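You operate a simulated robot arm through the tools that you are given. There is no shell and no other tool. Be economical: measure what you need, move in short steps, check, and stop when the job is done.

Carry out the task below with a simulated robot arm. There is one attempt and no reset: what you move stays moved.

Task
Put things in order on the dining table. At the end: the black tin is on the cream coaster; the pink paper case stands where the clear glass vase stood; the white salt shaker is in the blue picnic bowl; the clear glass vase stands where the black tin stood; whatever was shut is shut again. Leave all else as you found it, and nothing knocked over.

It is judged by the outcome, as a careful person would: the job done as asked, and still so three seconds after it is handed in. It fails if anything else is knocked over, pushed out of place, dropped, spilled or broken.

Robot
A 7-joint arm with a two-finger parallel gripper, fixed in place. Base frame: the origin is at the foot of the arm, x ahead of it, y to its left, z up; the work surface is at about z = 0. Readings come in mm, degrees, newtons and seconds.
With the tool pointing down near the work surface it reaches from about 240 to 620 mm from the base axis. Its first joint turns from -66.0 to 66.0 degrees. Payload 2.6 kg.
Tool frame: the origin (TCP) lies between the finger pads and is the grasp point; the fingertips stand 30 mm ahead of it; z points along the fingers, y is the line along which they close. Largest opening 94 mm; finger width 28, thickness 10; the body of the gripper, 50 by 96 mm, starts 55 mm behind the TCP.
Orientation is that of the tool frame in the base frame, as [roll, pitch, yaw] about the fixed x, y, z axes, in that order (R = Rz(yaw) Ry(pitch) Rx(roll)). With the fingers straight down and closing along the base's y, the tool's x points along the base's -x, its y along +y and its z along -z.

Tools
- The arm moves only by the tool send_rows. Its argument "motion" is one flat list of numbers, 7 for each row, row after row: the shift along the base's x, y, z in m, then the turn, a rotation vector about the base's x, y, z in degrees, then the finger opening in m, from 0 to 0.094. In form: [dx, dy, dz, wx, wy, wz, fingers, dx, dy, dz, wx, wy, wz, fingers, ...]. A call has 1 to 8 rows; each row is the pose to reach, as a shift and turn from the pose commanded when the call began. A row lasts 0.2 s, in which the tool goes at most 50 mm and 8.6 degrees; a call with a longer step from one row to the next is refused whole, and so is a gripper value outside its range. Where a pose cannot be reached the arm comes as near as it can. A force on the tool above 40 N (or 10 N above the force at the start of the call, whichever is more), or a blocked arm, ends the call early, and 0.2 s more pass. Each finger travels about 72 mm/s and halts on what it meets, pressing with about 26 N; the grip force reading is that of the motor and also rises with nothing between the fingers. The clock runs only during rows and for 0.2 s after the last one: add rows that repeat a pose to give the fingers time. It gives the time, the measured TCP pose, the force on the tool (base axes), the opening and the grip force at its end, in the units of the frame above (readings bear some noise).
- Cameras (640 x 400 px; columns grow to the right, rows downward): "scene" is fixed at [40.2, 429.8, 573.5]; the picture's right is [-0.76, -0.65, 0.00], its down [-0.32, 0.38, -0.87] and it looks along [0.57, -0.66, -0.49] (base axes); focal length 320 px, centre (320, 200). "wrist" rides on the gripper at [76, 14, -103] in the tool frame; the picture's right is [-0.18, 0.98, 0.00], its down [-0.75, -0.14, -0.64] and it looks along [-0.63, -0.12, 0.77] (tool axes); focal length 243 px, centre (320, 200). There is no depth. A picture from a camera that has moved, and an enlarged one, comes with that camera's place and axes in the base frame and with its lens.
- capture(camera): a new picture of that camera. It takes no simulated time.
- enlarge(camera, box): a new picture of the part [left, top, right, bottom] of that camera's present view, enlarged. It takes no simulated time.
- close_job(): hands the job in; it is judged then, once.

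Go step by step. Nothing tells you positions but the pictures and the camera data: compare them with the known pose of the tool, close in by small moves and look again before you grip or let go. The budget is 120 turns and 68 pictures, counting those below and the enlarged ones. Unless the task says otherwise, let go and move clear before handing in, and close with one line.

The tools are called as a command line: name --argument value ..., lists and objects as JSON in quotes. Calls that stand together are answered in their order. send_rows: Moves the arm, as the interface text tells. Its arguments: {"type":"object","properties":{"motion":{"type":"array"}},"required":["motion"]} The other tools are called the same way: capture (camera) takes a picture; enlarge (camera, box) takes an enlarged picture of a part of a camera's view; close_job () hands the job in.

At the start:

```text
t: 0.0
ee_pos: [305.1, -306.8, 325.9]
ee_rot: [-180.0, 0.0, -180.0]
force: [-1.3, -0.2, 1.8]
grip_width: 93.8
grip_force: 0.1
```

scene: 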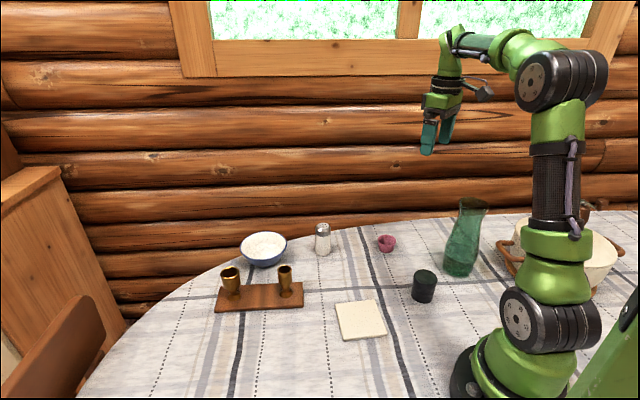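
wrist: 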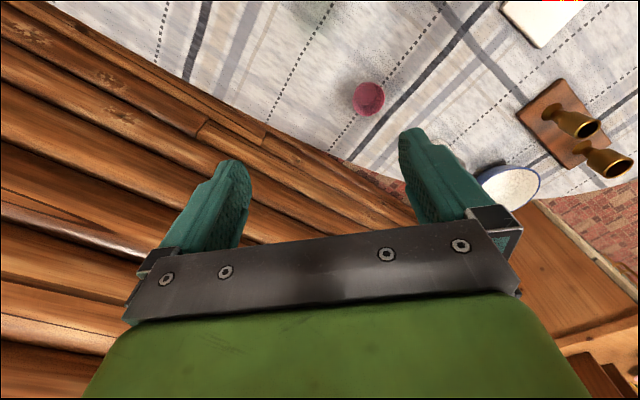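

I see the table with the blue-rimmed bowl, salt shaker, pink paper case, glass vase (greenish), black tin, cream coaster and a board with egg cups. I'll enlarge to localise things.

enlarge --camera "scene" --box '[200, 180, 420, 350]'

enlarge --camera "scene" --box '[360, 180, 640, 350]'

```text
2.35 times, centred on (310, 265) of scene
camera zoom: at [40.2, 429.8, 573.5], right [-0.76, -0.65, 0.0], down [-0.32, 0.38, -0.87], along [0.57, -0.66, -0.49], focal length 752 px, centre (344, 47)
```

zoom: 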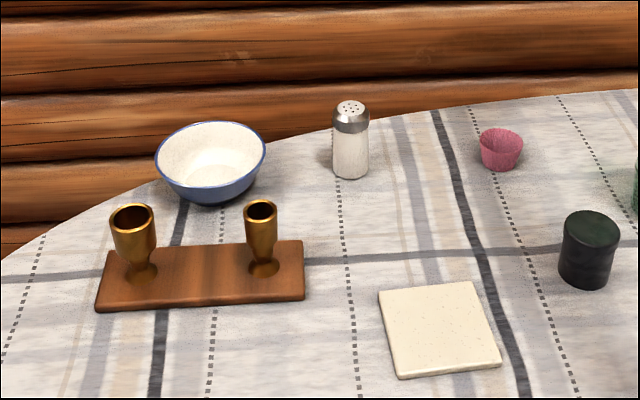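

```text
2.29 times, centred on (500, 265) of scene
camera zoom: at [40.2, 429.8, 573.5], right [-0.76, -0.65, 0.0], down [-0.32, 0.38, -0.87], along [0.57, -0.66, -0.49], focal length 731 px, centre (-91, 51)
```

zoom: 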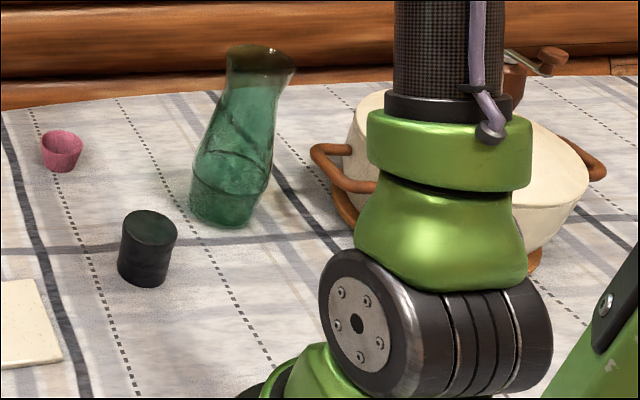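

Estimates (mm): tin (216,-148), coaster (288,13), case (372,-243), shaker (502,-114), bowl (595,19), vase (187,-289, ~210 tall). First I'll move above the tin and look.

send_rows --motion '[-0.02, 0.04, 0, 0, 0, 0, 0.094, -0.04, 0.08, 0, 0, 0, 0, 0.094, -0.065, 0.12, -0.02, 0, 0, 0, 0.094, -0.089, 0.159, -0.05, 0, 0, 0, 0.094, -0.089, 0.159, -0.09, 0, 0, 0, 0.094, -0.089, 0.159, -0.126, 0, 0, 0, 0.094, -0.089, 0.159, -0.126, 0, 0, 0, 0.094]'

capture --camera "wrist"

capture --camera "scene"

```text
refused: row 3 steps farther than a row can; nothing moved
```

```text
63 pictures are left
camera wrist: at [228.7, -292.8, 429.8], right [0.18, 0.98, 0.0], down [0.75, -0.14, 0.64], along [0.63, -0.12, -0.77], focal length 243 px, centre (320, 200)
```

wrist: 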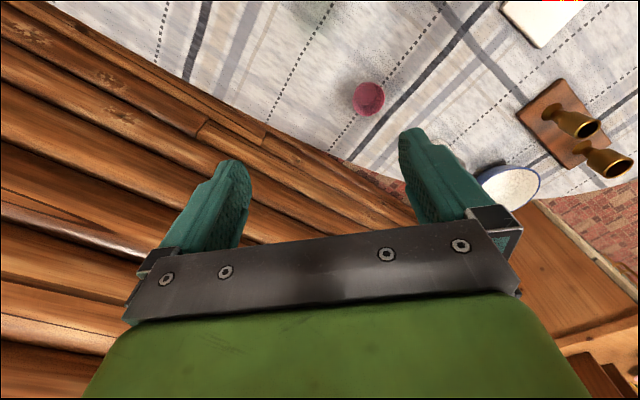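

```text
62 pictures are left
```

scene: 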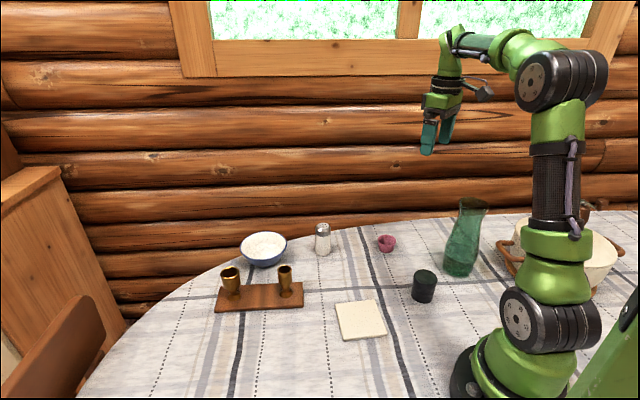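

A step was too long; resending with smaller ones.

send_rows --motion '[-0.02, 0.04, 0, 0, 0, 0, 0.094, -0.04, 0.08, 0, 0, 0, 0, 0.094, -0.06, 0.115, -0.02, 0, 0, 0, 0.094, -0.08, 0.145, -0.05, 0, 0, 0, 0.094, -0.089, 0.159, -0.09, 0, 0, 0, 0.094, -0.089, 0.159, -0.126, 0, 0, 0, 0.094, -0.089, 0.159, -0.126, 0, 0, 0, 0.094]'

capture --camera "wrist"

capture --camera "scene"

```text
t: 1.6
ee_pos: [212.9, -148.9, 201.2]
ee_rot: [-180.0, 0.0, -179.9]
force: [-0.5, -0.5, 0.1]
grip_width: 94.3
grip_force: 0.1
```

```text
61 pictures are left
camera wrist: at [136.2, -134.6, 304.1], right [0.18, 0.98, 0.0], down [0.75, -0.14, 0.64], along [0.63, -0.12, -0.77], focal length 243 px, centre (320, 200)
```

wrist: 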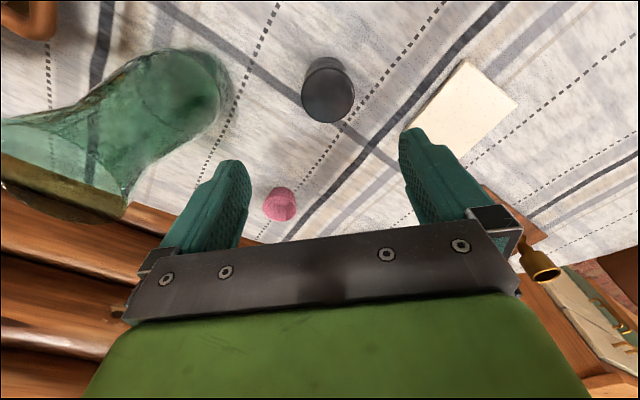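

```text
60 pictures are left
```

scene: 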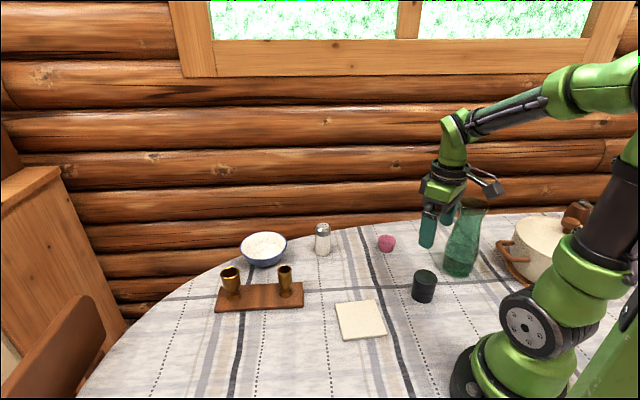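

The tin is near (211,-142), about 55 mm wide and 58 tall. I'll drop closer and look again.

send_rows --motion '[-0.002, 0.006, -0.045, 0, 0, 0, 0.094, -0.002, 0.006, -0.09, 0, 0, 0, 0.094, -0.002, 0.006, -0.09, 0, 0, 0, 0.094]'

capture --camera "wrist"

enlarge --camera "scene" --box '[340, 160, 540, 320]'

```text
t: 2.4
ee_pos: [210.6, -143.4, 110.8]
ee_rot: [-180.0, 0.1, 179.9]
force: [0.5, -0.1, -0.6]
grip_width: 93.8
grip_force: 0.0
```

```text
59 pictures are left
camera wrist: at [134.2, -128.9, 214.5], right [0.18, 0.98, 0.0], down [0.75, -0.14, 0.64], along [0.63, -0.12, -0.77], focal length 243 px, centre (320, 200)
```

wrist: 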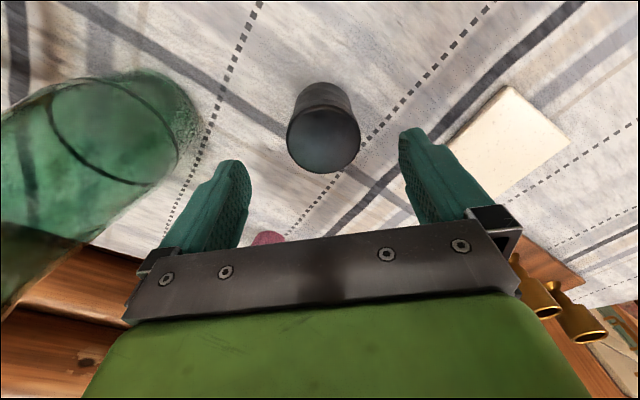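

```text
2.50 times, centred on (440, 240) of scene
camera zoom: at [40.2, 429.8, 573.5], right [-0.76, -0.65, 0.0], down [-0.32, 0.38, -0.87], along [0.57, -0.66, -0.49], focal length 799 px, centre (20, 100)
```

zoom: 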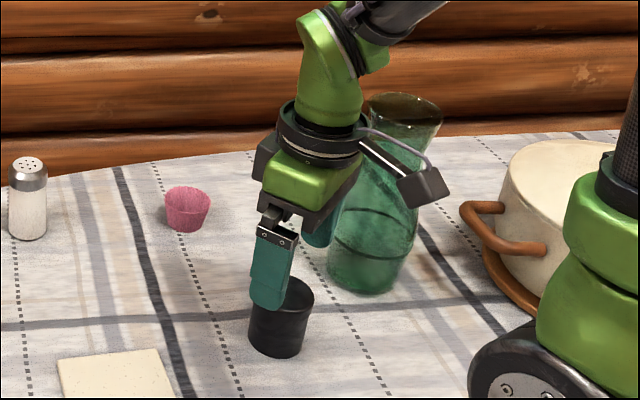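

The tin centre is near (209,-141). Descending to grasp height and closing.

send_rows --motion '[-0.001, 0.002, -0.035, 0, 0, 0, 0.094, -0.001, 0.002, -0.073, 0, 0, 0, 0.094, -0.001, 0.002, -0.073, 0, 0, 0, 0.094, -0.001, 0.002, -0.073, 0, 0, 0, 0.06, -0.001, 0.002, -0.073, 0, 0, 0, 0.044, -0.001, 0.002, -0.073, 0, 0, 0, 0.044, -0.001, 0.002, -0.073, 0, 0, 0, 0.044]'

capture --camera "wrist"

```text
t: 4.0
ee_pos: [211.6, -141.0, 38.3]
ee_rot: [-179.9, 0.0, -180.0]
force: [0.1, 0.6, -0.4]
grip_width: 51.7
grip_force: 26.3
```

```text
57 pictures are left
camera wrist: at [135.0, -126.9, 142.1], right [0.18, 0.98, 0.0], down [0.75, -0.14, 0.64], along [0.63, -0.12, -0.77], focal length 243 px, centre (320, 200)
```

wrist: 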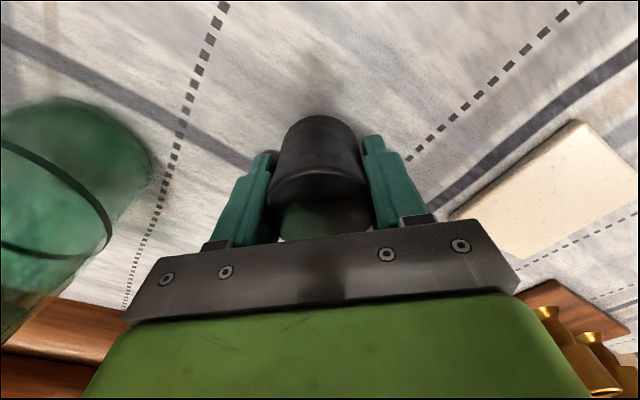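

Tin gripped (51.7 mm) with its spot near (212,-141). Lifting and moving over the coaster near (282,15).

send_rows --motion '[0, 0, 0.03, 0, 0, 0, 0.044, 0, 0, 0.07, 0, 0, 0, 0.044, 0.018, 0.039, 0.07, 0, 0, 0, 0.044, 0.035, 0.078, 0.07, 0, 0, 0, 0.044, 0.053, 0.117, 0.07, 0, 0, 0, 0.044, 0.07, 0.156, 0.07, 0, 0, 0, 0.044, 0.07, 0.156, 0.07, 0, 0, 0, 0.044]'

capture --camera "wrist"

enlarge --camera "scene" --box '[280, 220, 440, 360]'

```text
t: 5.6
ee_pos: [284.2, 15.0, 107.4]
ee_rot: [-180.0, -0.1, 180.0]
force: [-0.1, 0.4, -0.7]
grip_width: 51.2
grip_force: 25.7
```

```text
56 pictures are left
camera wrist: at [207.7, 29.0, 210.0], right [0.18, 0.98, 0.0], down [0.75, -0.14, 0.64], along [0.63, -0.12, -0.77], focal length 243 px, centre (320, 200)
```

wrist: 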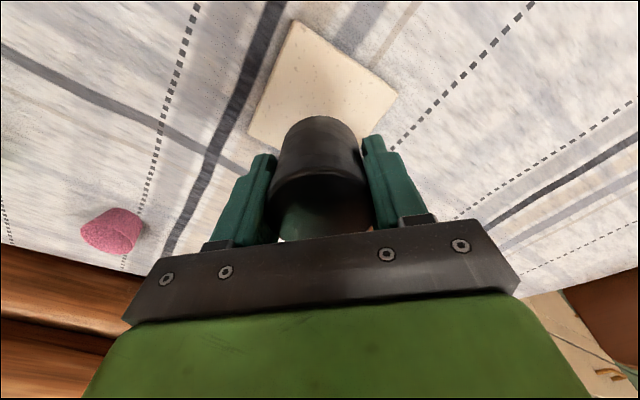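

```text
2.86 times, centred on (360, 290) of scene
camera zoom: at [40.2, 429.9, 573.5], right [-0.76, -0.65, 0.0], down [-0.32, 0.38, -0.87], along [0.57, -0.66, -0.49], focal length 914 px, centre (206, -57)
```

zoom: 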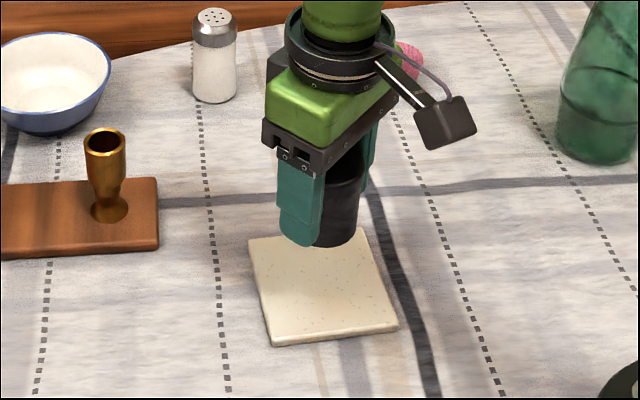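

I'm centred over the coaster (≈283,14). Lowering until the tin rests on it.

send_rows --motion '[-0.001, -0.001, -0.03, 0, 0, 0, 0.044, -0.001, -0.001, -0.055, 0, 0, 0, 0.044, -0.001, -0.001, -0.06, 0, 0, 0, 0.044, -0.001, -0.001, -0.06, 0, 0, 0, 0.044]'

enlarge --camera "scene" --box '[280, 220, 440, 360]'

```text
t: 6.6
ee_pos: [281.8, 14.0, 46.6]
ee_rot: [180.0, 0.1, -180.0]
force: [-4.6, 0.6, 16.7]
grip_width: 51.1
grip_force: 26.3
```

```text
2.86 times, centred on (360, 290) of scene
camera zoom: at [40.1, 429.8, 573.5], right [-0.76, -0.65, 0.0], down [-0.32, 0.38, -0.87], along [0.57, -0.66, -0.49], focal length 914 px, centre (206, -57)
```

zoom: 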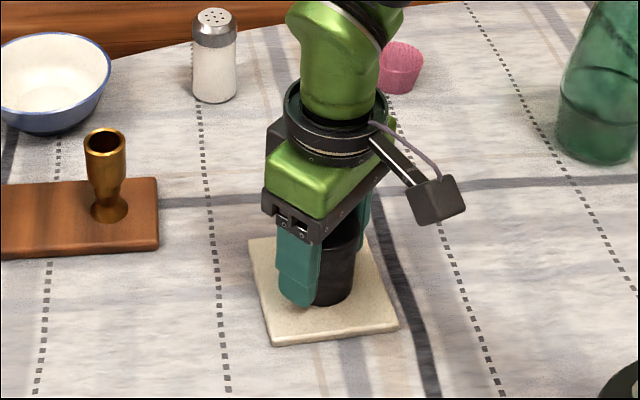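

The tin is on the coaster (contact force seen). Releasing and rising.

send_rows --motion '[0, 0, 0.001, 0, 0, 0, 0.056, 0, 0, 0.001, 0, 0, 0, 0.08, 0, 0, 0.001, 0, 0, 0, 0.08, 0, 0, 0.03, 0, 0, 0, 0.08, 0, 0, 0.07, 0, 0, 0, 0.094, 0, 0, 0.115, 0, 0, 0, 0.094, 0, 0, 0.16, 0, 0, 0, 0.094]'

capture --camera "wrist"

enlarge --camera "scene" --box '[340, 180, 580, 330]'

```text
t: 8.2
ee_pos: [283.3, 15.5, 207.2]
ee_rot: [-180.0, 0.0, -179.9]
force: [0.4, -0.1, 0.0]
grip_width: 93.8
grip_force: 0.1
```

```text
53 pictures are left
camera wrist: at [206.5, 29.6, 310.4], right [0.18, 0.98, 0.0], down [0.75, -0.14, 0.64], along [0.63, -0.12, -0.77], focal length 243 px, centre (320, 200)
```

wrist: 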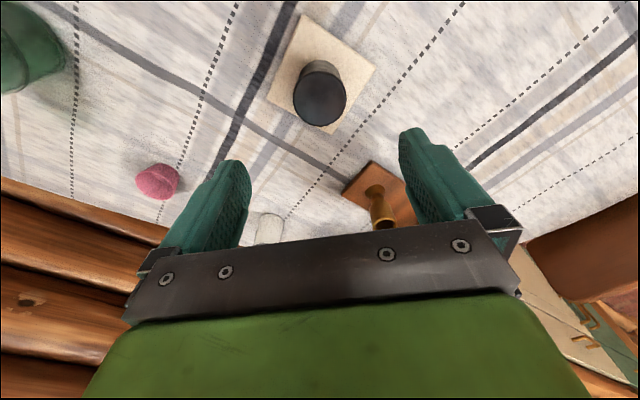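

```text
2.67 times, centred on (460, 255) of scene
camera zoom: at [40.2, 429.8, 573.5], right [-0.76, -0.65, 0.0], down [-0.32, 0.38, -0.87], along [0.57, -0.66, -0.49], focal length 853 px, centre (-53, 53)
```

zoom: 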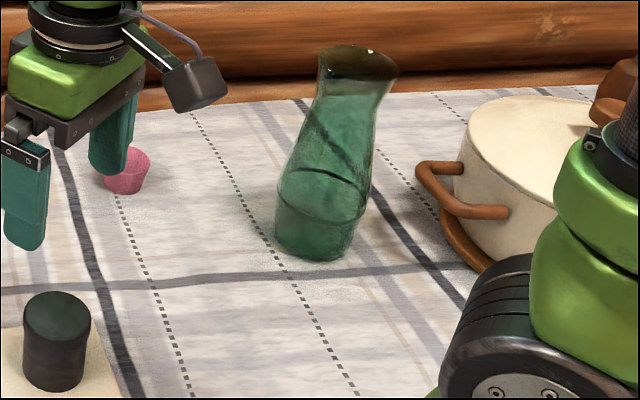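

Tin placed well. Now to hover above the vase (~(188,-291), ~202 mm tall) and look.

send_rows --motion '[0, 0, 0.045, 0, 0, 0, 0.094, 0, -0.03, 0.083, 0, 0, 0, 0.094, -0.015, -0.075, 0.083, 0, 0, 0, 0.094, -0.03, -0.12, 0.083, 0, 0, 0, 0.094, -0.045, -0.165, 0.083, 0, 0, 0, 0.094, -0.06, -0.21, 0.083, 0, 0, 0, 0.094, -0.078, -0.255, 0.083, 0, 0, 0, 0.094, -0.095, -0.3, 0.083, 0, 0, 0, 0.094]'

capture --camera "wrist"

enlarge --camera "scene" --box '[360, 100, 600, 300]'

```text
t: 10.0
ee_pos: [185.7, -289.3, 288.2]
ee_rot: [180.0, -0.1, -180.0]
force: [-0.9, 0.5, -0.2]
grip_width: 94.1
grip_force: 0.1
```

```text
51 pictures are left
camera wrist: at [108.7, -273.4, 392.4], right [0.18, 0.98, 0.0], down [0.75, -0.14, 0.64], along [0.63, -0.12, -0.77], focal length 243 px, centre (320, 200)
```

wrist: 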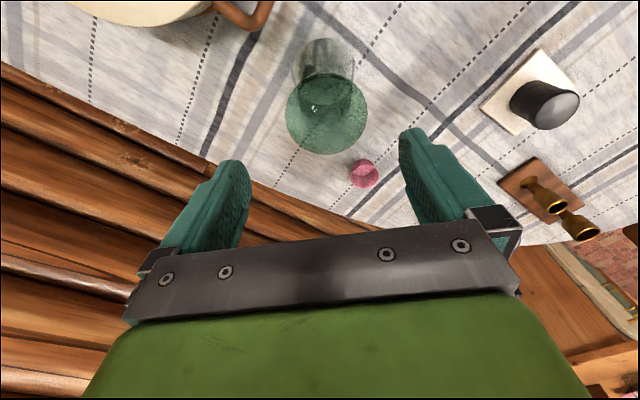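

```text
2.00 times, centred on (480, 200) of scene
camera zoom: at [40.2, 429.9, 573.5], right [-0.76, -0.65, 0.0], down [-0.32, 0.38, -0.87], along [0.57, -0.66, -0.49], focal length 640 px, centre (0, 200)
```

zoom: 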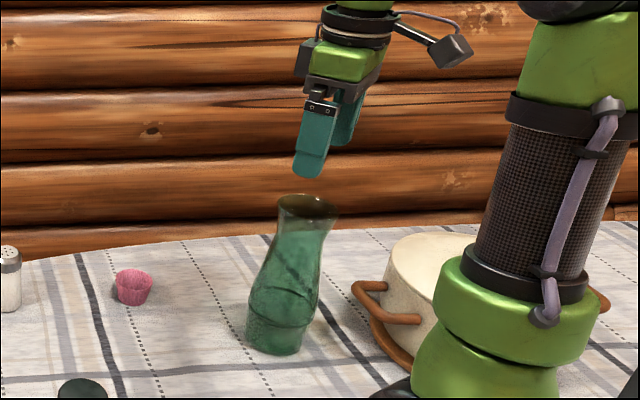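

The vase rim centres near (181,-282), ~67 mm wide. Moving down to just above the rim and rechecking.

send_rows --motion '[-0.004, 0.007, -0.025, 0, 0, 0, 0.094, -0.004, 0.007, -0.05, 0, 0, 0, 0.094, -0.004, 0.007, -0.05, 0, 0, 0, 0.094]'

capture --camera "wrist"

enlarge --camera "scene" --box '[400, 120, 560, 290]'

```text
t: 10.8
ee_pos: [182.7, -280.2, 239.4]
ee_rot: [179.9, 0.0, -179.9]
force: [-0.9, 0.6, 0.3]
grip_width: 94.1
grip_force: 0.1
```

```text
49 pictures are left
camera wrist: at [105.4, -264.9, 343.0], right [0.18, 0.98, 0.0], down [0.75, -0.14, 0.64], along [0.63, -0.12, -0.77], focal length 243 px, centre (320, 200)
```

wrist: 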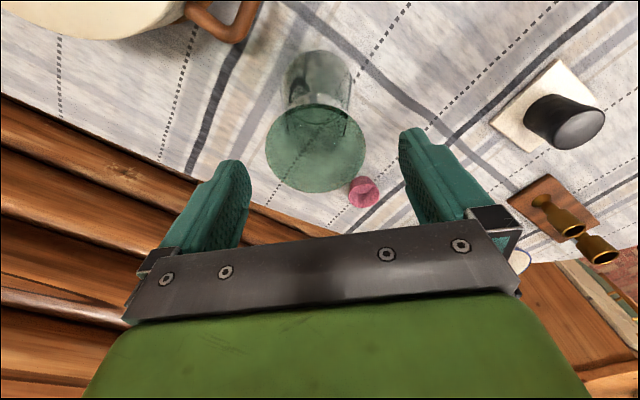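

```text
2.35 times, centred on (480, 205) of scene
camera zoom: at [40.2, 429.8, 573.5], right [-0.76, -0.65, 0.0], down [-0.32, 0.38, -0.87], along [0.57, -0.66, -0.49], focal length 752 px, centre (-56, 188)
```

zoom: 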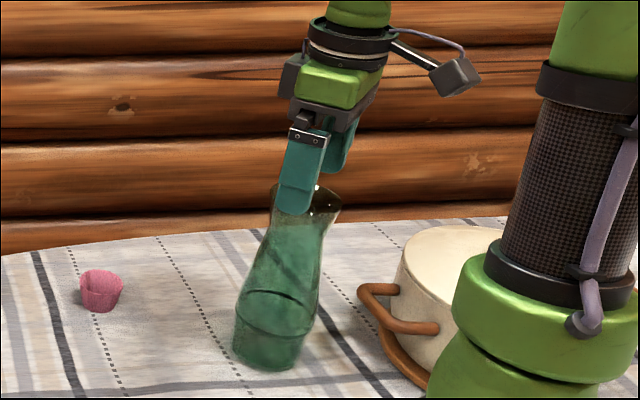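

Rim centre ≈(179,-282), with ~12 mm clearance either side. Descending around the neck.

send_rows --motion '[-0.002, -0.002, -0.02, 0, 0, 0, 0.094, -0.002, -0.002, -0.045, 0, 0, 0, 0.094, -0.002, -0.002, -0.07, 0, 0, 0, 0.094, -0.002, -0.002, -0.081, 0, 0, 0, 0.094, -0.002, -0.002, -0.081, 0, 0, 0, 0.094]'

capture --camera "wrist"

enlarge --camera "scene" --box '[400, 120, 560, 290]'

```text
t: 12.0
ee_pos: [181.9, -281.9, 158.7]
ee_rot: [180.0, 0.0, -179.9]
force: [-0.1, -0.3, -0.2]
grip_width: 94.1
grip_force: 0.0
```

```text
47 pictures are left
camera wrist: at [104.7, -266.6, 261.5], right [0.18, 0.98, 0.0], down [0.75, -0.14, 0.64], along [0.63, -0.12, -0.77], focal length 243 px, centre (320, 200)
```

wrist: 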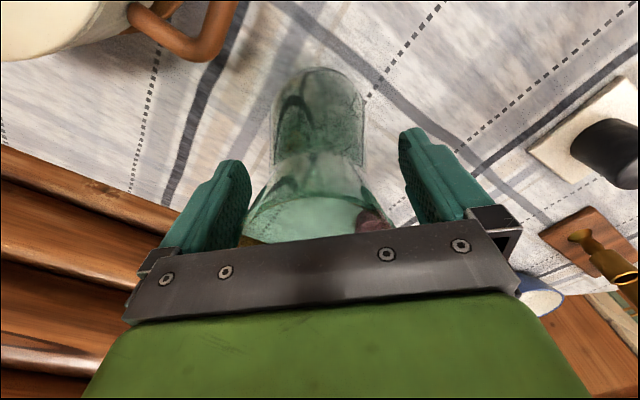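

```text
2.35 times, centred on (480, 205) of scene
camera zoom: at [40.2, 429.8, 573.5], right [-0.76, -0.65, 0.0], down [-0.32, 0.38, -0.87], along [0.57, -0.66, -0.49], focal length 752 px, centre (-56, 188)
```

zoom: 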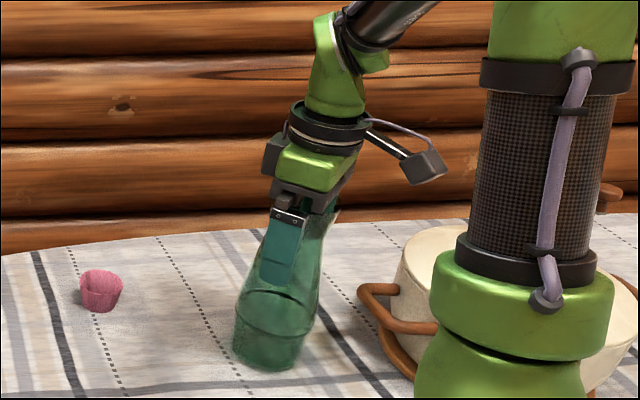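

Fingers straddle the neck. Closing on it.

send_rows --motion '[0, 0, 0, 0, 0, 0, 0.075, 0, 0, 0, 0, 0, 0, 0.06, 0, 0, 0, 0, 0, 0, 0.045, 0, 0, 0, 0, 0, 0, 0.045]'

capture --camera "wrist"

```text
t: 13.0
ee_pos: [181.4, -282.4, 158.3]
ee_rot: [179.9, 0.1, 180.0]
force: [0.6, -0.5, 1.0]
grip_width: 67.7
grip_force: 25.9
```

```text
45 pictures are left
camera wrist: at [104.7, -266.6, 261.8], right [0.18, 0.98, 0.0], down [0.75, -0.14, 0.64], along [0.63, -0.12, -0.77], focal length 243 px, centre (320, 200)
```

wrist: 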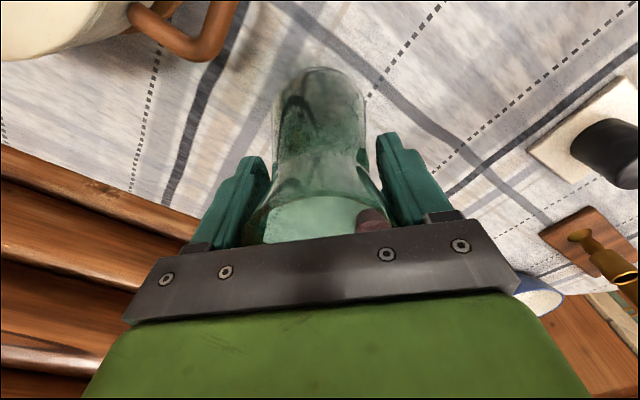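

Gripped at 67.7 mm. Test lift of 15 mm.

send_rows --motion '[0, 0, 0.004, 0, 0, 0, 0.045, 0, 0, 0.01, 0, 0, 0, 0.045, 0, 0, 0.015, 0, 0, 0, 0.045, 0, 0, 0.015, 0, 0, 0, 0.045]'

enlarge --camera "scene" --box '[400, 120, 560, 290]'

```text
t: 14.0
ee_pos: [182.4, -280.2, 174.0]
ee_rot: [-179.9, 0.0, 180.0]
force: [0.0, 0.4, -2.5]
grip_width: 67.7
grip_force: 26.0
```

```text
2.35 times, centred on (480, 205) of scene
camera zoom: at [40.2, 429.8, 573.5], right [-0.76, -0.65, 0.0], down [-0.32, 0.38, -0.87], along [0.57, -0.66, -0.49], focal length 752 px, centre (-56, 188)
```

zoom: 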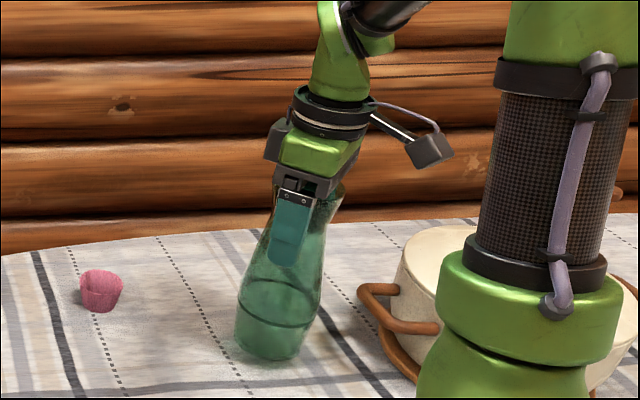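

The vase is held upright (~2.5 N). Carrying it to the tin's former spot (212,-141).

send_rows --motion '[0, 0, 0.015, 0, 0, 0, 0.045, 0.006, 0.025, 0.02, 0, 0, 0, 0.045, 0.012, 0.055, 0.02, 0, 0, 0, 0.045, 0.018, 0.085, 0.02, 0, 0, 0, 0.045, 0.024, 0.115, 0.02, 0, 0, 0, 0.045, 0.028, 0.139, 0.02, 0, 0, 0, 0.045, 0.028, 0.139, 0.02, 0, 0, 0, 0.045]'

capture --camera "wrist"

enlarge --camera "scene" --box '[340, 160, 540, 320]'

```text
t: 15.6
ee_pos: [210.0, -141.6, 194.4]
ee_rot: [180.0, 0.0, -180.0]
force: [0.1, -0.1, -2.4]
grip_width: 67.6
grip_force: 26.2
```

```text
43 pictures are left
camera wrist: at [133.7, -126.4, 298.0], right [0.18, 0.98, 0.0], down [0.75, -0.14, 0.64], along [0.63, -0.12, -0.77], focal length 243 px, centre (320, 200)
```

wrist: 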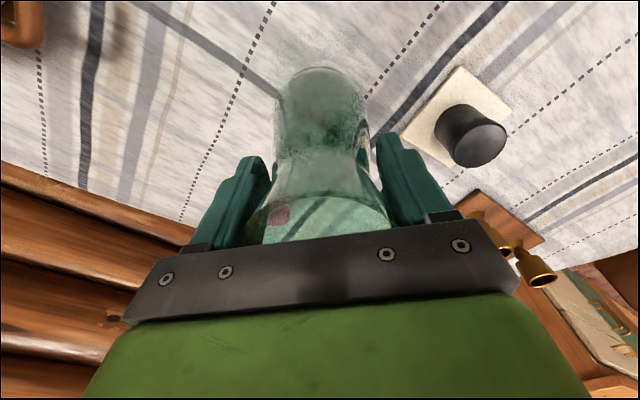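

```text
2.50 times, centred on (440, 240) of scene
camera zoom: at [40.2, 429.9, 573.5], right [-0.76, -0.65, 0.0], down [-0.32, 0.38, -0.87], along [0.57, -0.66, -0.49], focal length 799 px, centre (20, 100)
```

zoom: 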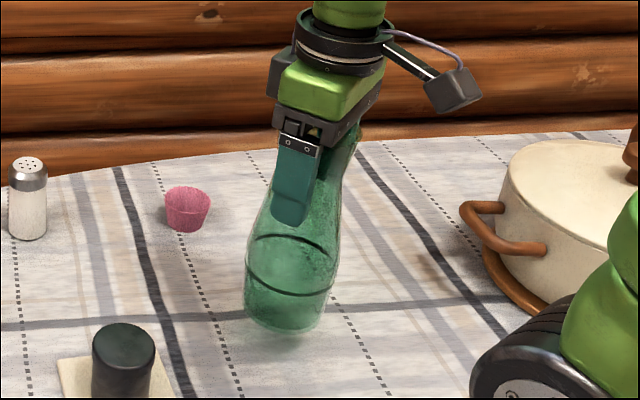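

Positioned above the tin's spot. Lowering to near the table.

send_rows --motion '[0.001, 0, -0.012, 0, 0, 0, 0.045, 0.001, 0, -0.024, 0, 0, 0, 0.045, 0.001, 0, -0.031, 0, 0, 0, 0.045, 0.001, 0, -0.034, 0, 0, 0, 0.045, 0.001, 0, -0.034, 0, 0, 0, 0.045]'

enlarge --camera "scene" --box '[340, 160, 540, 320]'

```text
t: 16.8
ee_pos: [210.2, -142.0, 160.3]
ee_rot: [179.9, 0.0, 179.9]
force: [-0.2, -0.4, -1.7]
grip_width: 67.7
grip_force: 26.4
```

```text
2.50 times, centred on (440, 240) of scene
camera zoom: at [40.2, 429.8, 573.5], right [-0.76, -0.65, 0.0], down [-0.32, 0.38, -0.87], along [0.57, -0.66, -0.49], focal length 799 px, centre (20, 100)
```

zoom: 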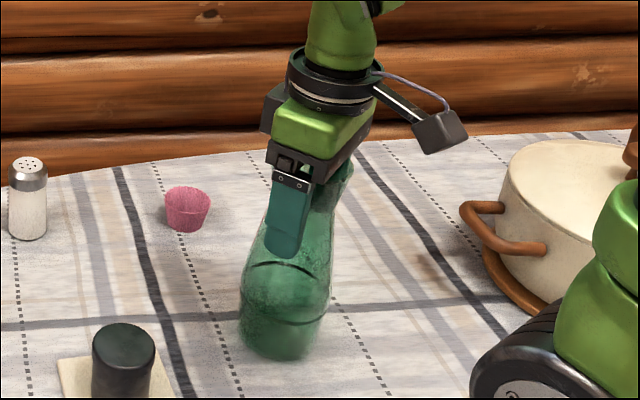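

The vase base coincides with the tin's former footprint. Setting down and releasing.

send_rows --motion '[0, 0, -0.002, 0, 0, 0, 0.045, 0, 0, -0.0025, 0, 0, 0, 0.045, 0, 0, -0.0025, 0, 0, 0, 0.045]'

```text
t: 17.6
ee_pos: [210.7, -142.4, 157.0]
ee_rot: [-179.9, 0.1, 179.9]
force: [-3.3, -2.9, 11.3]
grip_width: 67.9
grip_force: 25.6
```

Contact made; easing up slightly and opening.

send_rows --motion '[0, 0, 0.001, 0, 0, 0, 0.07, 0, 0, 0.001, 0, 0, 0, 0.08, 0, 0, 0.001, 0, 0, 0, 0.094, 0, 0, 0.001, 0, 0, 0, 0.094]'

capture --camera "wrist"

```text
t: 18.6
ee_pos: [211.1, -142.0, 158.5]
ee_rot: [-180.0, 0.0, 180.0]
force: [-0.3, 0.4, -0.7]
grip_width: 94.3
grip_force: 0.0
```

```text
40 pictures are left
camera wrist: at [133.8, -127.1, 262.0], right [0.18, 0.98, 0.0], down [0.75, -0.14, 0.64], along [0.63, -0.12, -0.77], focal length 243 px, centre (320, 200)
```

wrist: 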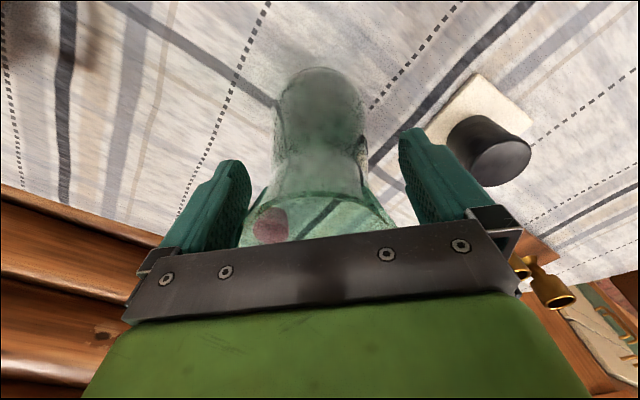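

Vase released and upright. Rising straight up, then moving over the paper case (~(369,-243)).

send_rows --motion '[0, 0, 0.03, 0, 0, 0, 0.094, 0, 0, 0.075, 0, 0, 0, 0.094, 0.01, -0.005, 0.115, 0, 0, 0, 0.094, 0.05, -0.03, 0.115, 0, 0, 0, 0.094, 0.09, -0.055, 0.115, 0, 0, 0, 0.094, 0.125, -0.08, 0.1, 0, 0, 0, 0.094, 0.158, -0.101, 0.075, 0, 0, 0, 0.094, 0.158, -0.101, 0.03, 0, 0, 0, 0.094]'

capture --camera "wrist"

enlarge --camera "scene" --box '[340, 160, 540, 320]'

```text
t: 20.4
ee_pos: [369.1, -241.9, 190.6]
ee_rot: [-180.0, 0.1, 180.0]
force: [0.4, 1.1, 0.5]
grip_width: 93.7
grip_force: 0.0
```

```text
39 pictures are left
camera wrist: at [293.1, -226.8, 292.7], right [0.18, 0.98, 0.0], down [0.75, -0.14, 0.64], along [0.63, -0.12, -0.77], focal length 243 px, centre (320, 200)
```

wrist: 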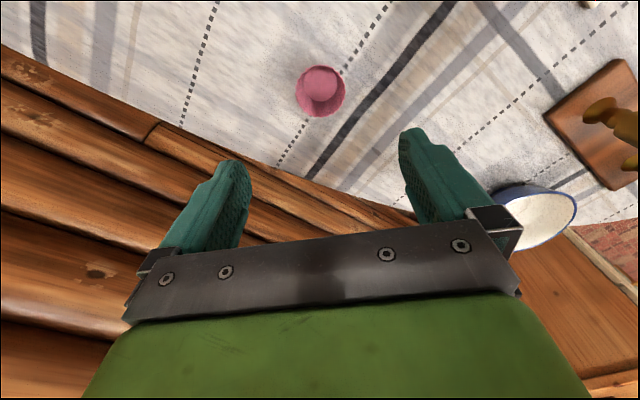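

```text
2.50 times, centred on (440, 240) of scene
camera zoom: at [40.2, 429.8, 573.5], right [-0.76, -0.65, 0.0], down [-0.32, 0.38, -0.87], along [0.57, -0.66, -0.49], focal length 799 px, centre (20, 100)
```

zoom: 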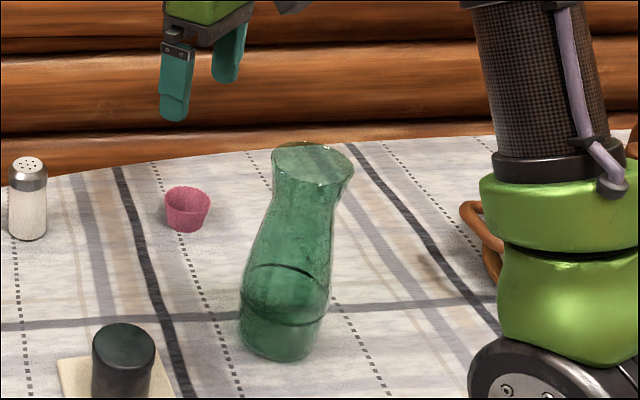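

The case is near (368,-242), ~48 mm rim. Dropping closer for a check.

send_rows --motion '[-0.001, 0, -0.045, 0, 0, 0, 0.094, -0.001, 0, -0.09, 0, 0, 0, 0.094, -0.001, 0, -0.1, 0, 0, 0, 0.094, -0.001, 0, -0.1, 0, 0, 0, 0.094]'

capture --camera "wrist"

enlarge --camera "scene" --box '[340, 180, 440, 280]'

```text
t: 21.4
ee_pos: [368.9, -242.3, 89.5]
ee_rot: [179.9, 0.0, 180.0]
force: [-0.8, -0.6, -0.4]
grip_width: 94.2
grip_force: 0.1
```

```text
37 pictures are left
camera wrist: at [291.0, -227.3, 192.2], right [0.18, 0.98, 0.0], down [0.75, -0.14, 0.64], along [0.63, -0.12, -0.77], focal length 243 px, centre (320, 200)
```

wrist: 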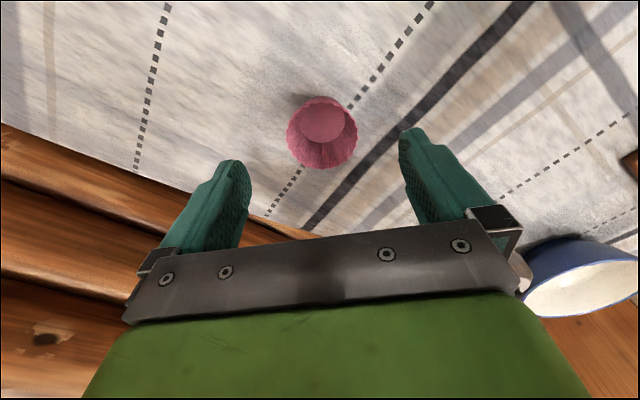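

```text
4.00 times, centred on (390, 230) of scene
camera zoom: at [40.2, 429.8, 573.5], right [-0.76, -0.65, 0.0], down [-0.32, 0.38, -0.87], along [0.57, -0.66, -0.49], focal length 1279 px, centre (40, 80)
```

zoom: 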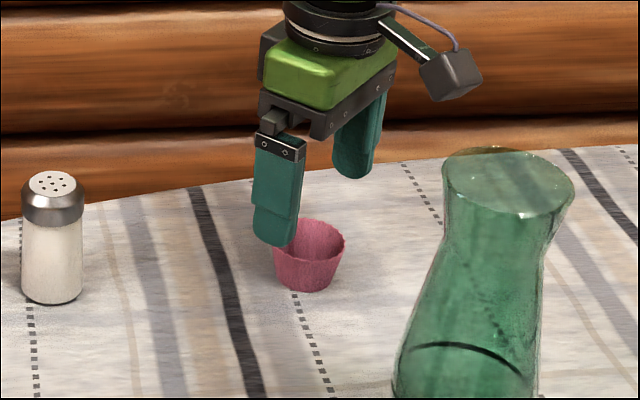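

Case centre ≈(367,-240), base ~35 mm, rim ~48 mm. Lowering and closing gently, as it's soft paper.

send_rows --motion '[-0.001, 0.002, -0.03, 0, 0, 0, 0.094, -0.001, 0.002, -0.053, 0, 0, 0, 0.094, -0.001, 0.002, -0.053, 0, 0, 0, 0.07, -0.001, 0.002, -0.053, 0, 0, 0, 0.052, -0.001, 0.002, -0.053, 0, 0, 0, 0.046, -0.001, 0.002, -0.053, 0, 0, 0, 0.046]'

capture --camera "wrist"

enlarge --camera "scene" --box '[340, 180, 440, 280]'

```text
t: 22.8
ee_pos: [368.5, -240.6, 35.4]
ee_rot: [-180.0, 0.0, 179.9]
force: [-0.6, -0.2, -0.2]
grip_width: 47.9
grip_force: 26.5
```

```text
35 pictures are left
camera wrist: at [291.0, -225.6, 139.1], right [0.18, 0.98, 0.0], down [0.75, -0.14, 0.64], along [0.63, -0.12, -0.77], focal length 243 px, centre (320, 200)
```

wrist: 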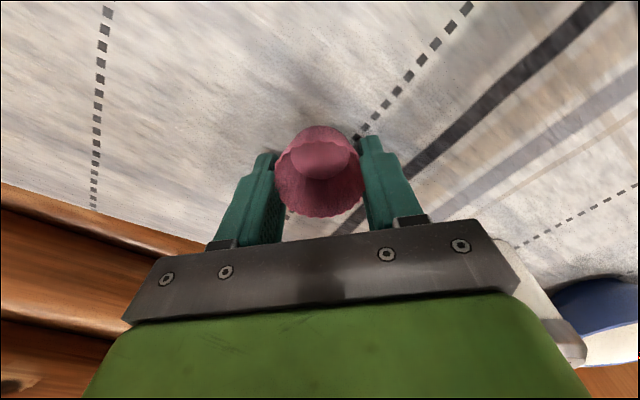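

```text
4.00 times, centred on (390, 230) of scene
camera zoom: at [40.2, 429.8, 573.5], right [-0.76, -0.65, 0.0], down [-0.32, 0.38, -0.87], along [0.57, -0.66, -0.49], focal length 1279 px, centre (40, 80)
```

zoom: 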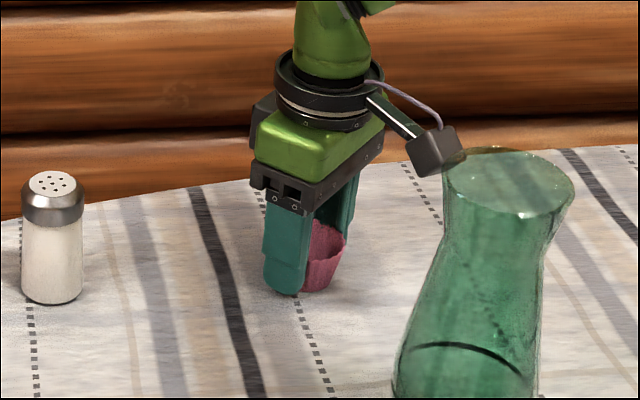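

Case held at its natural width without deformation. Lifting and carrying to the vase's former spot (184,-283).

send_rows --motion '[0, 0, 0.03, 0, 0, 0, 0.046, 0, 0, 0.07, 0, 0, 0, 0.046, -0.037, -0.01, 0.07, 0, 0, 0, 0.046, -0.075, -0.025, 0.07, 0, 0, 0, 0.046, -0.112, -0.042, 0.07, 0, 0, 0, 0.046, -0.15, -0.042, 0.07, 0, 0, 0, 0.046, -0.184, -0.042, 0.07, 0, 0, 0, 0.046, -0.184, -0.042, 0.07, 0, 0, 0, 0.046]'

capture --camera "wrist"

capture --camera "scene"

```text
t: 24.6
ee_pos: [183.4, -281.6, 106.0]
ee_rot: [180.0, 0.0, 180.0]
force: [-0.2, 0.2, -0.1]
grip_width: 48.0
grip_force: 26.9
```

```text
33 pictures are left
camera wrist: at [106.9, -266.9, 210.0], right [0.18, 0.98, 0.0], down [0.75, -0.14, 0.64], along [0.63, -0.12, -0.77], focal length 243 px, centre (320, 200)
```

wrist: 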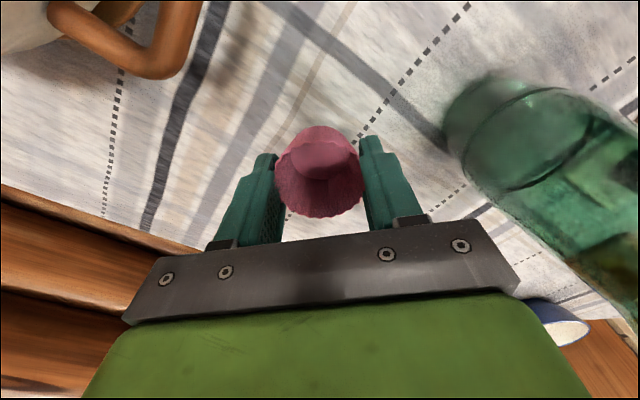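

```text
32 pictures are left
```

scene: 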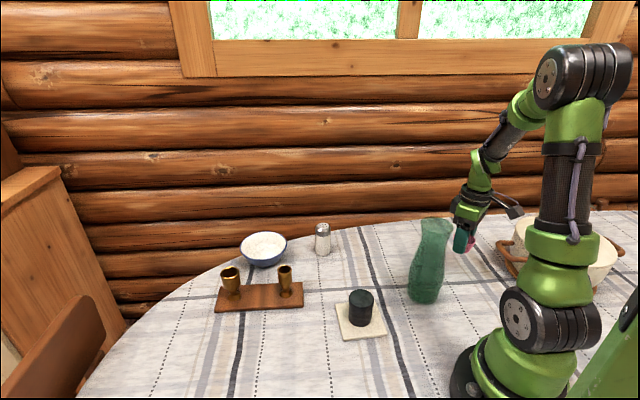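

Clearances look fine. Lowering to set the case down.

send_rows --motion '[0.001, -0.001, -0.03, 0, 0, 0, 0.046, 0.001, -0.001, -0.058, 0, 0, 0, 0.046, 0.001, -0.001, -0.067, 0, 0, 0, 0.046, 0.001, -0.001, -0.07, 0, 0, 0, 0.046, 0.001, -0.001, -0.07, 0, 0, 0, 0.046]'

enlarge --camera "scene" --box '[400, 160, 560, 300]'

```text
t: 25.8
ee_pos: [183.6, -283.2, 36.0]
ee_rot: [-179.9, 0.1, 179.9]
force: [0.1, -1.4, -0.2]
grip_width: 47.6
grip_force: 26.2
```

```text
2.86 times, centred on (480, 230) of scene
camera zoom: at [40.2, 429.8, 573.5], right [-0.76, -0.65, 0.0], down [-0.32, 0.38, -0.87], along [0.57, -0.66, -0.49], focal length 914 px, centre (-137, 114)
```

zoom: 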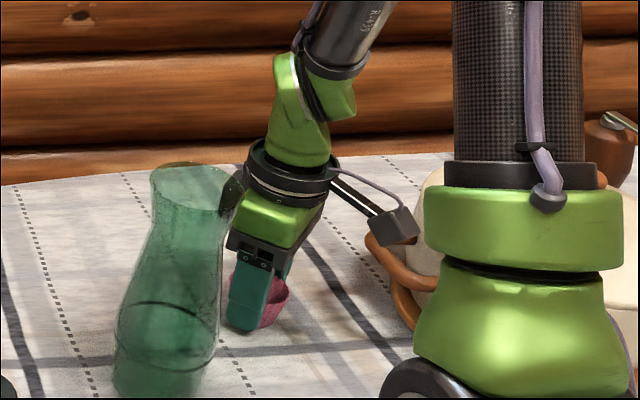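

The case base coincides with the vase's former footprint and it's at table level. Releasing.

send_rows --motion '[0, 0, -0.0007, 0, 0, 0, 0.046, 0, 0, -0.0007, 0, 0, 0, 0.06, 0, 0, -0.0007, 0, 0, 0, 0.08, 0, 0, -0.0007, 0, 0, 0, 0.08, 0, 0, 0.03, 0, 0, 0, 0.08, 0, 0, 0.075, 0, 0, 0, 0.08, 0, 0, 0.12, 0, 0, 0, 0.08]'

capture --camera "wrist"

enlarge --camera "scene" --box '[400, 160, 560, 300]'

```text
t: 27.4
ee_pos: [181.9, -283.1, 152.9]
ee_rot: [-180.0, 0.1, -180.0]
force: [-0.3, 0.5, 0.4]
grip_width: 80.2
grip_force: 0.1
```

```text
30 pictures are left
camera wrist: at [106.0, -268.8, 257.5], right [0.18, 0.98, 0.0], down [0.75, -0.14, 0.64], along [0.63, -0.12, -0.77], focal length 243 px, centre (320, 200)
```

wrist: 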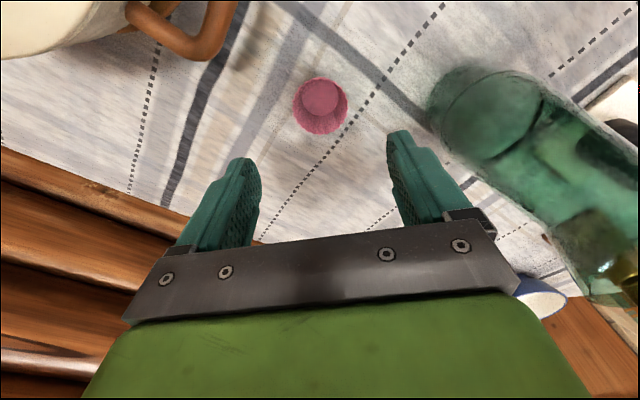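

```text
2.86 times, centred on (480, 230) of scene
camera zoom: at [40.2, 429.8, 573.5], right [-0.76, -0.65, 0.0], down [-0.32, 0.38, -0.87], along [0.57, -0.66, -0.49], focal length 914 px, centre (-137, 114)
```

zoom: 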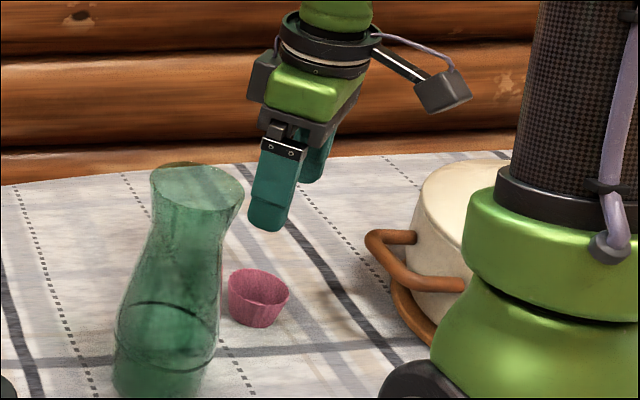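

Case stands on the vase's old spot. Now heading for the salt shaker (~(498,-108)), keeping high.

send_rows --motion '[0.01, 0, 0.045, 0, 0, 0, 0.094, 0.03, 0, 0.085, 0, 0, 0, 0.094, 0.075, 0, 0.1, 0, 0, 0, 0.094, 0.12, 0.01, 0.1, 0, 0, 0, 0.094, 0.16, 0.035, 0.1, 0, 0, 0, 0.094, 0.2, 0.06, 0.1, 0, 0, 0, 0.094, 0.235, 0.09, 0.09, 0, 0, 0, 0.094, 0.265, 0.125, 0.08, 0, 0, 0, 0.094]'

capture --camera "wrist"

```text
t: 29.2
ee_pos: [448.8, -163.1, 235.3]
ee_rot: [-179.9, 0.0, -180.0]
force: [-1.1, 0.2, 0.1]
grip_width: 93.9
grip_force: 0.1
```

```text
28 pictures are left
camera wrist: at [371.3, -147.6, 339.7], right [0.18, 0.98, 0.0], down [0.75, -0.14, 0.64], along [0.63, -0.12, -0.77], focal length 243 px, centre (320, 200)
```

wrist: 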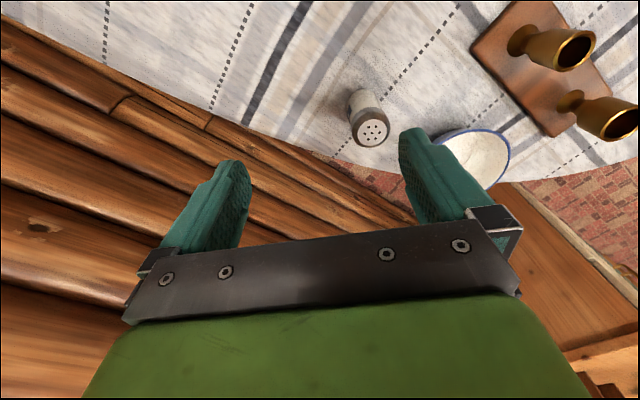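

Shaker near (491,-112). Moving above it and lowering to look.

send_rows --motion '[0.02, 0.025, -0.02, 0, 0, 0, 0.094, 0.042, 0.051, -0.045, 0, 0, 0, 0.094, 0.042, 0.051, -0.075, 0, 0, 0, 0.094, 0.042, 0.051, -0.075, 0, 0, 0, 0.094]'

capture --camera "wrist"

enlarge --camera "scene" --box '[220, 180, 380, 320]'

```text
t: 30.2
ee_pos: [490.2, -111.0, 161.0]
ee_rot: [180.0, 0.0, -180.0]
force: [-1.0, 0.9, -0.1]
grip_width: 94.0
grip_force: 0.0
```

```text
27 pictures are left
camera wrist: at [413.6, -95.9, 264.1], right [0.18, 0.98, 0.0], down [0.75, -0.14, 0.64], along [0.63, -0.12, -0.77], focal length 243 px, centre (320, 200)
```

wrist: 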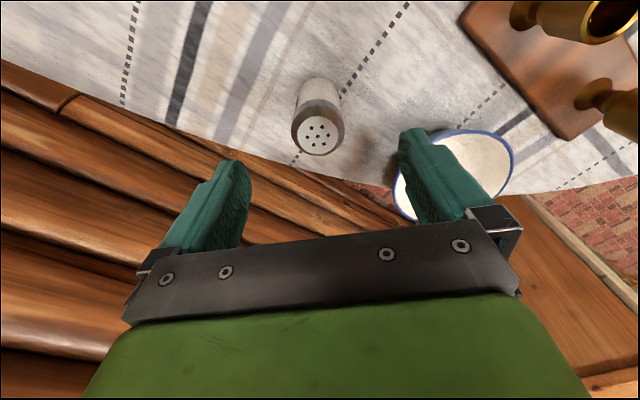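

```text
2.86 times, centred on (300, 250) of scene
camera zoom: at [40.2, 429.9, 573.5], right [-0.76, -0.65, 0.0], down [-0.32, 0.38, -0.87], along [0.57, -0.66, -0.49], focal length 914 px, centre (377, 57)
```

zoom: 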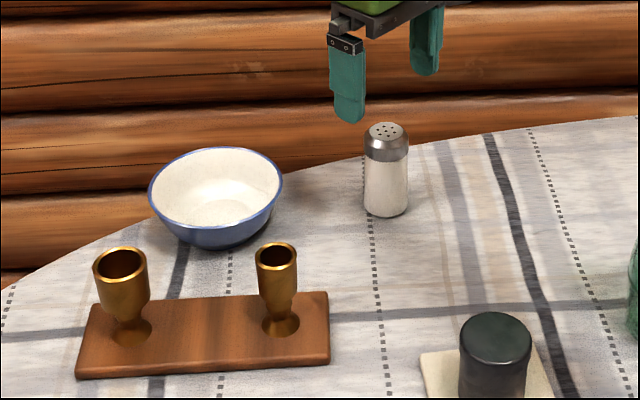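

Shaker at ≈(492,-111). Descending to TCP z≈66 and closing.

send_rows --motion '[0.001, 0, -0.04, 0, 0, 0, 0.094, 0.001, 0, -0.08, 0, 0, 0, 0.094, 0.001, 0, -0.095, 0, 0, 0, 0.094, 0.001, 0, -0.095, 0, 0, 0, 0.07, 0.001, 0, -0.095, 0, 0, 0, 0.05, 0.001, 0, -0.095, 0, 0, 0, 0.036, 0.001, 0, -0.095, 0, 0, 0, 0.036]'

capture --camera "wrist"

```text
t: 31.8
ee_pos: [491.0, -108.4, 66.3]
ee_rot: [-180.0, 0.0, 180.0]
force: [1.1, -0.4, 0.8]
grip_width: 41.9
grip_force: 25.6
```

```text
25 pictures are left
camera wrist: at [414.8, -93.7, 169.9], right [0.18, 0.98, 0.0], down [0.75, -0.14, 0.64], along [0.63, -0.12, -0.77], focal length 243 px, centre (320, 200)
```

wrist: 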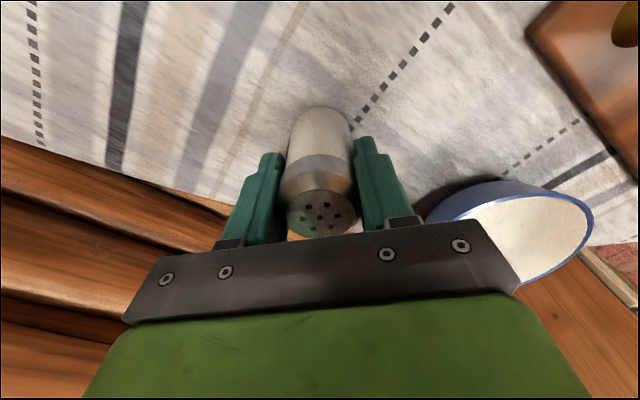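

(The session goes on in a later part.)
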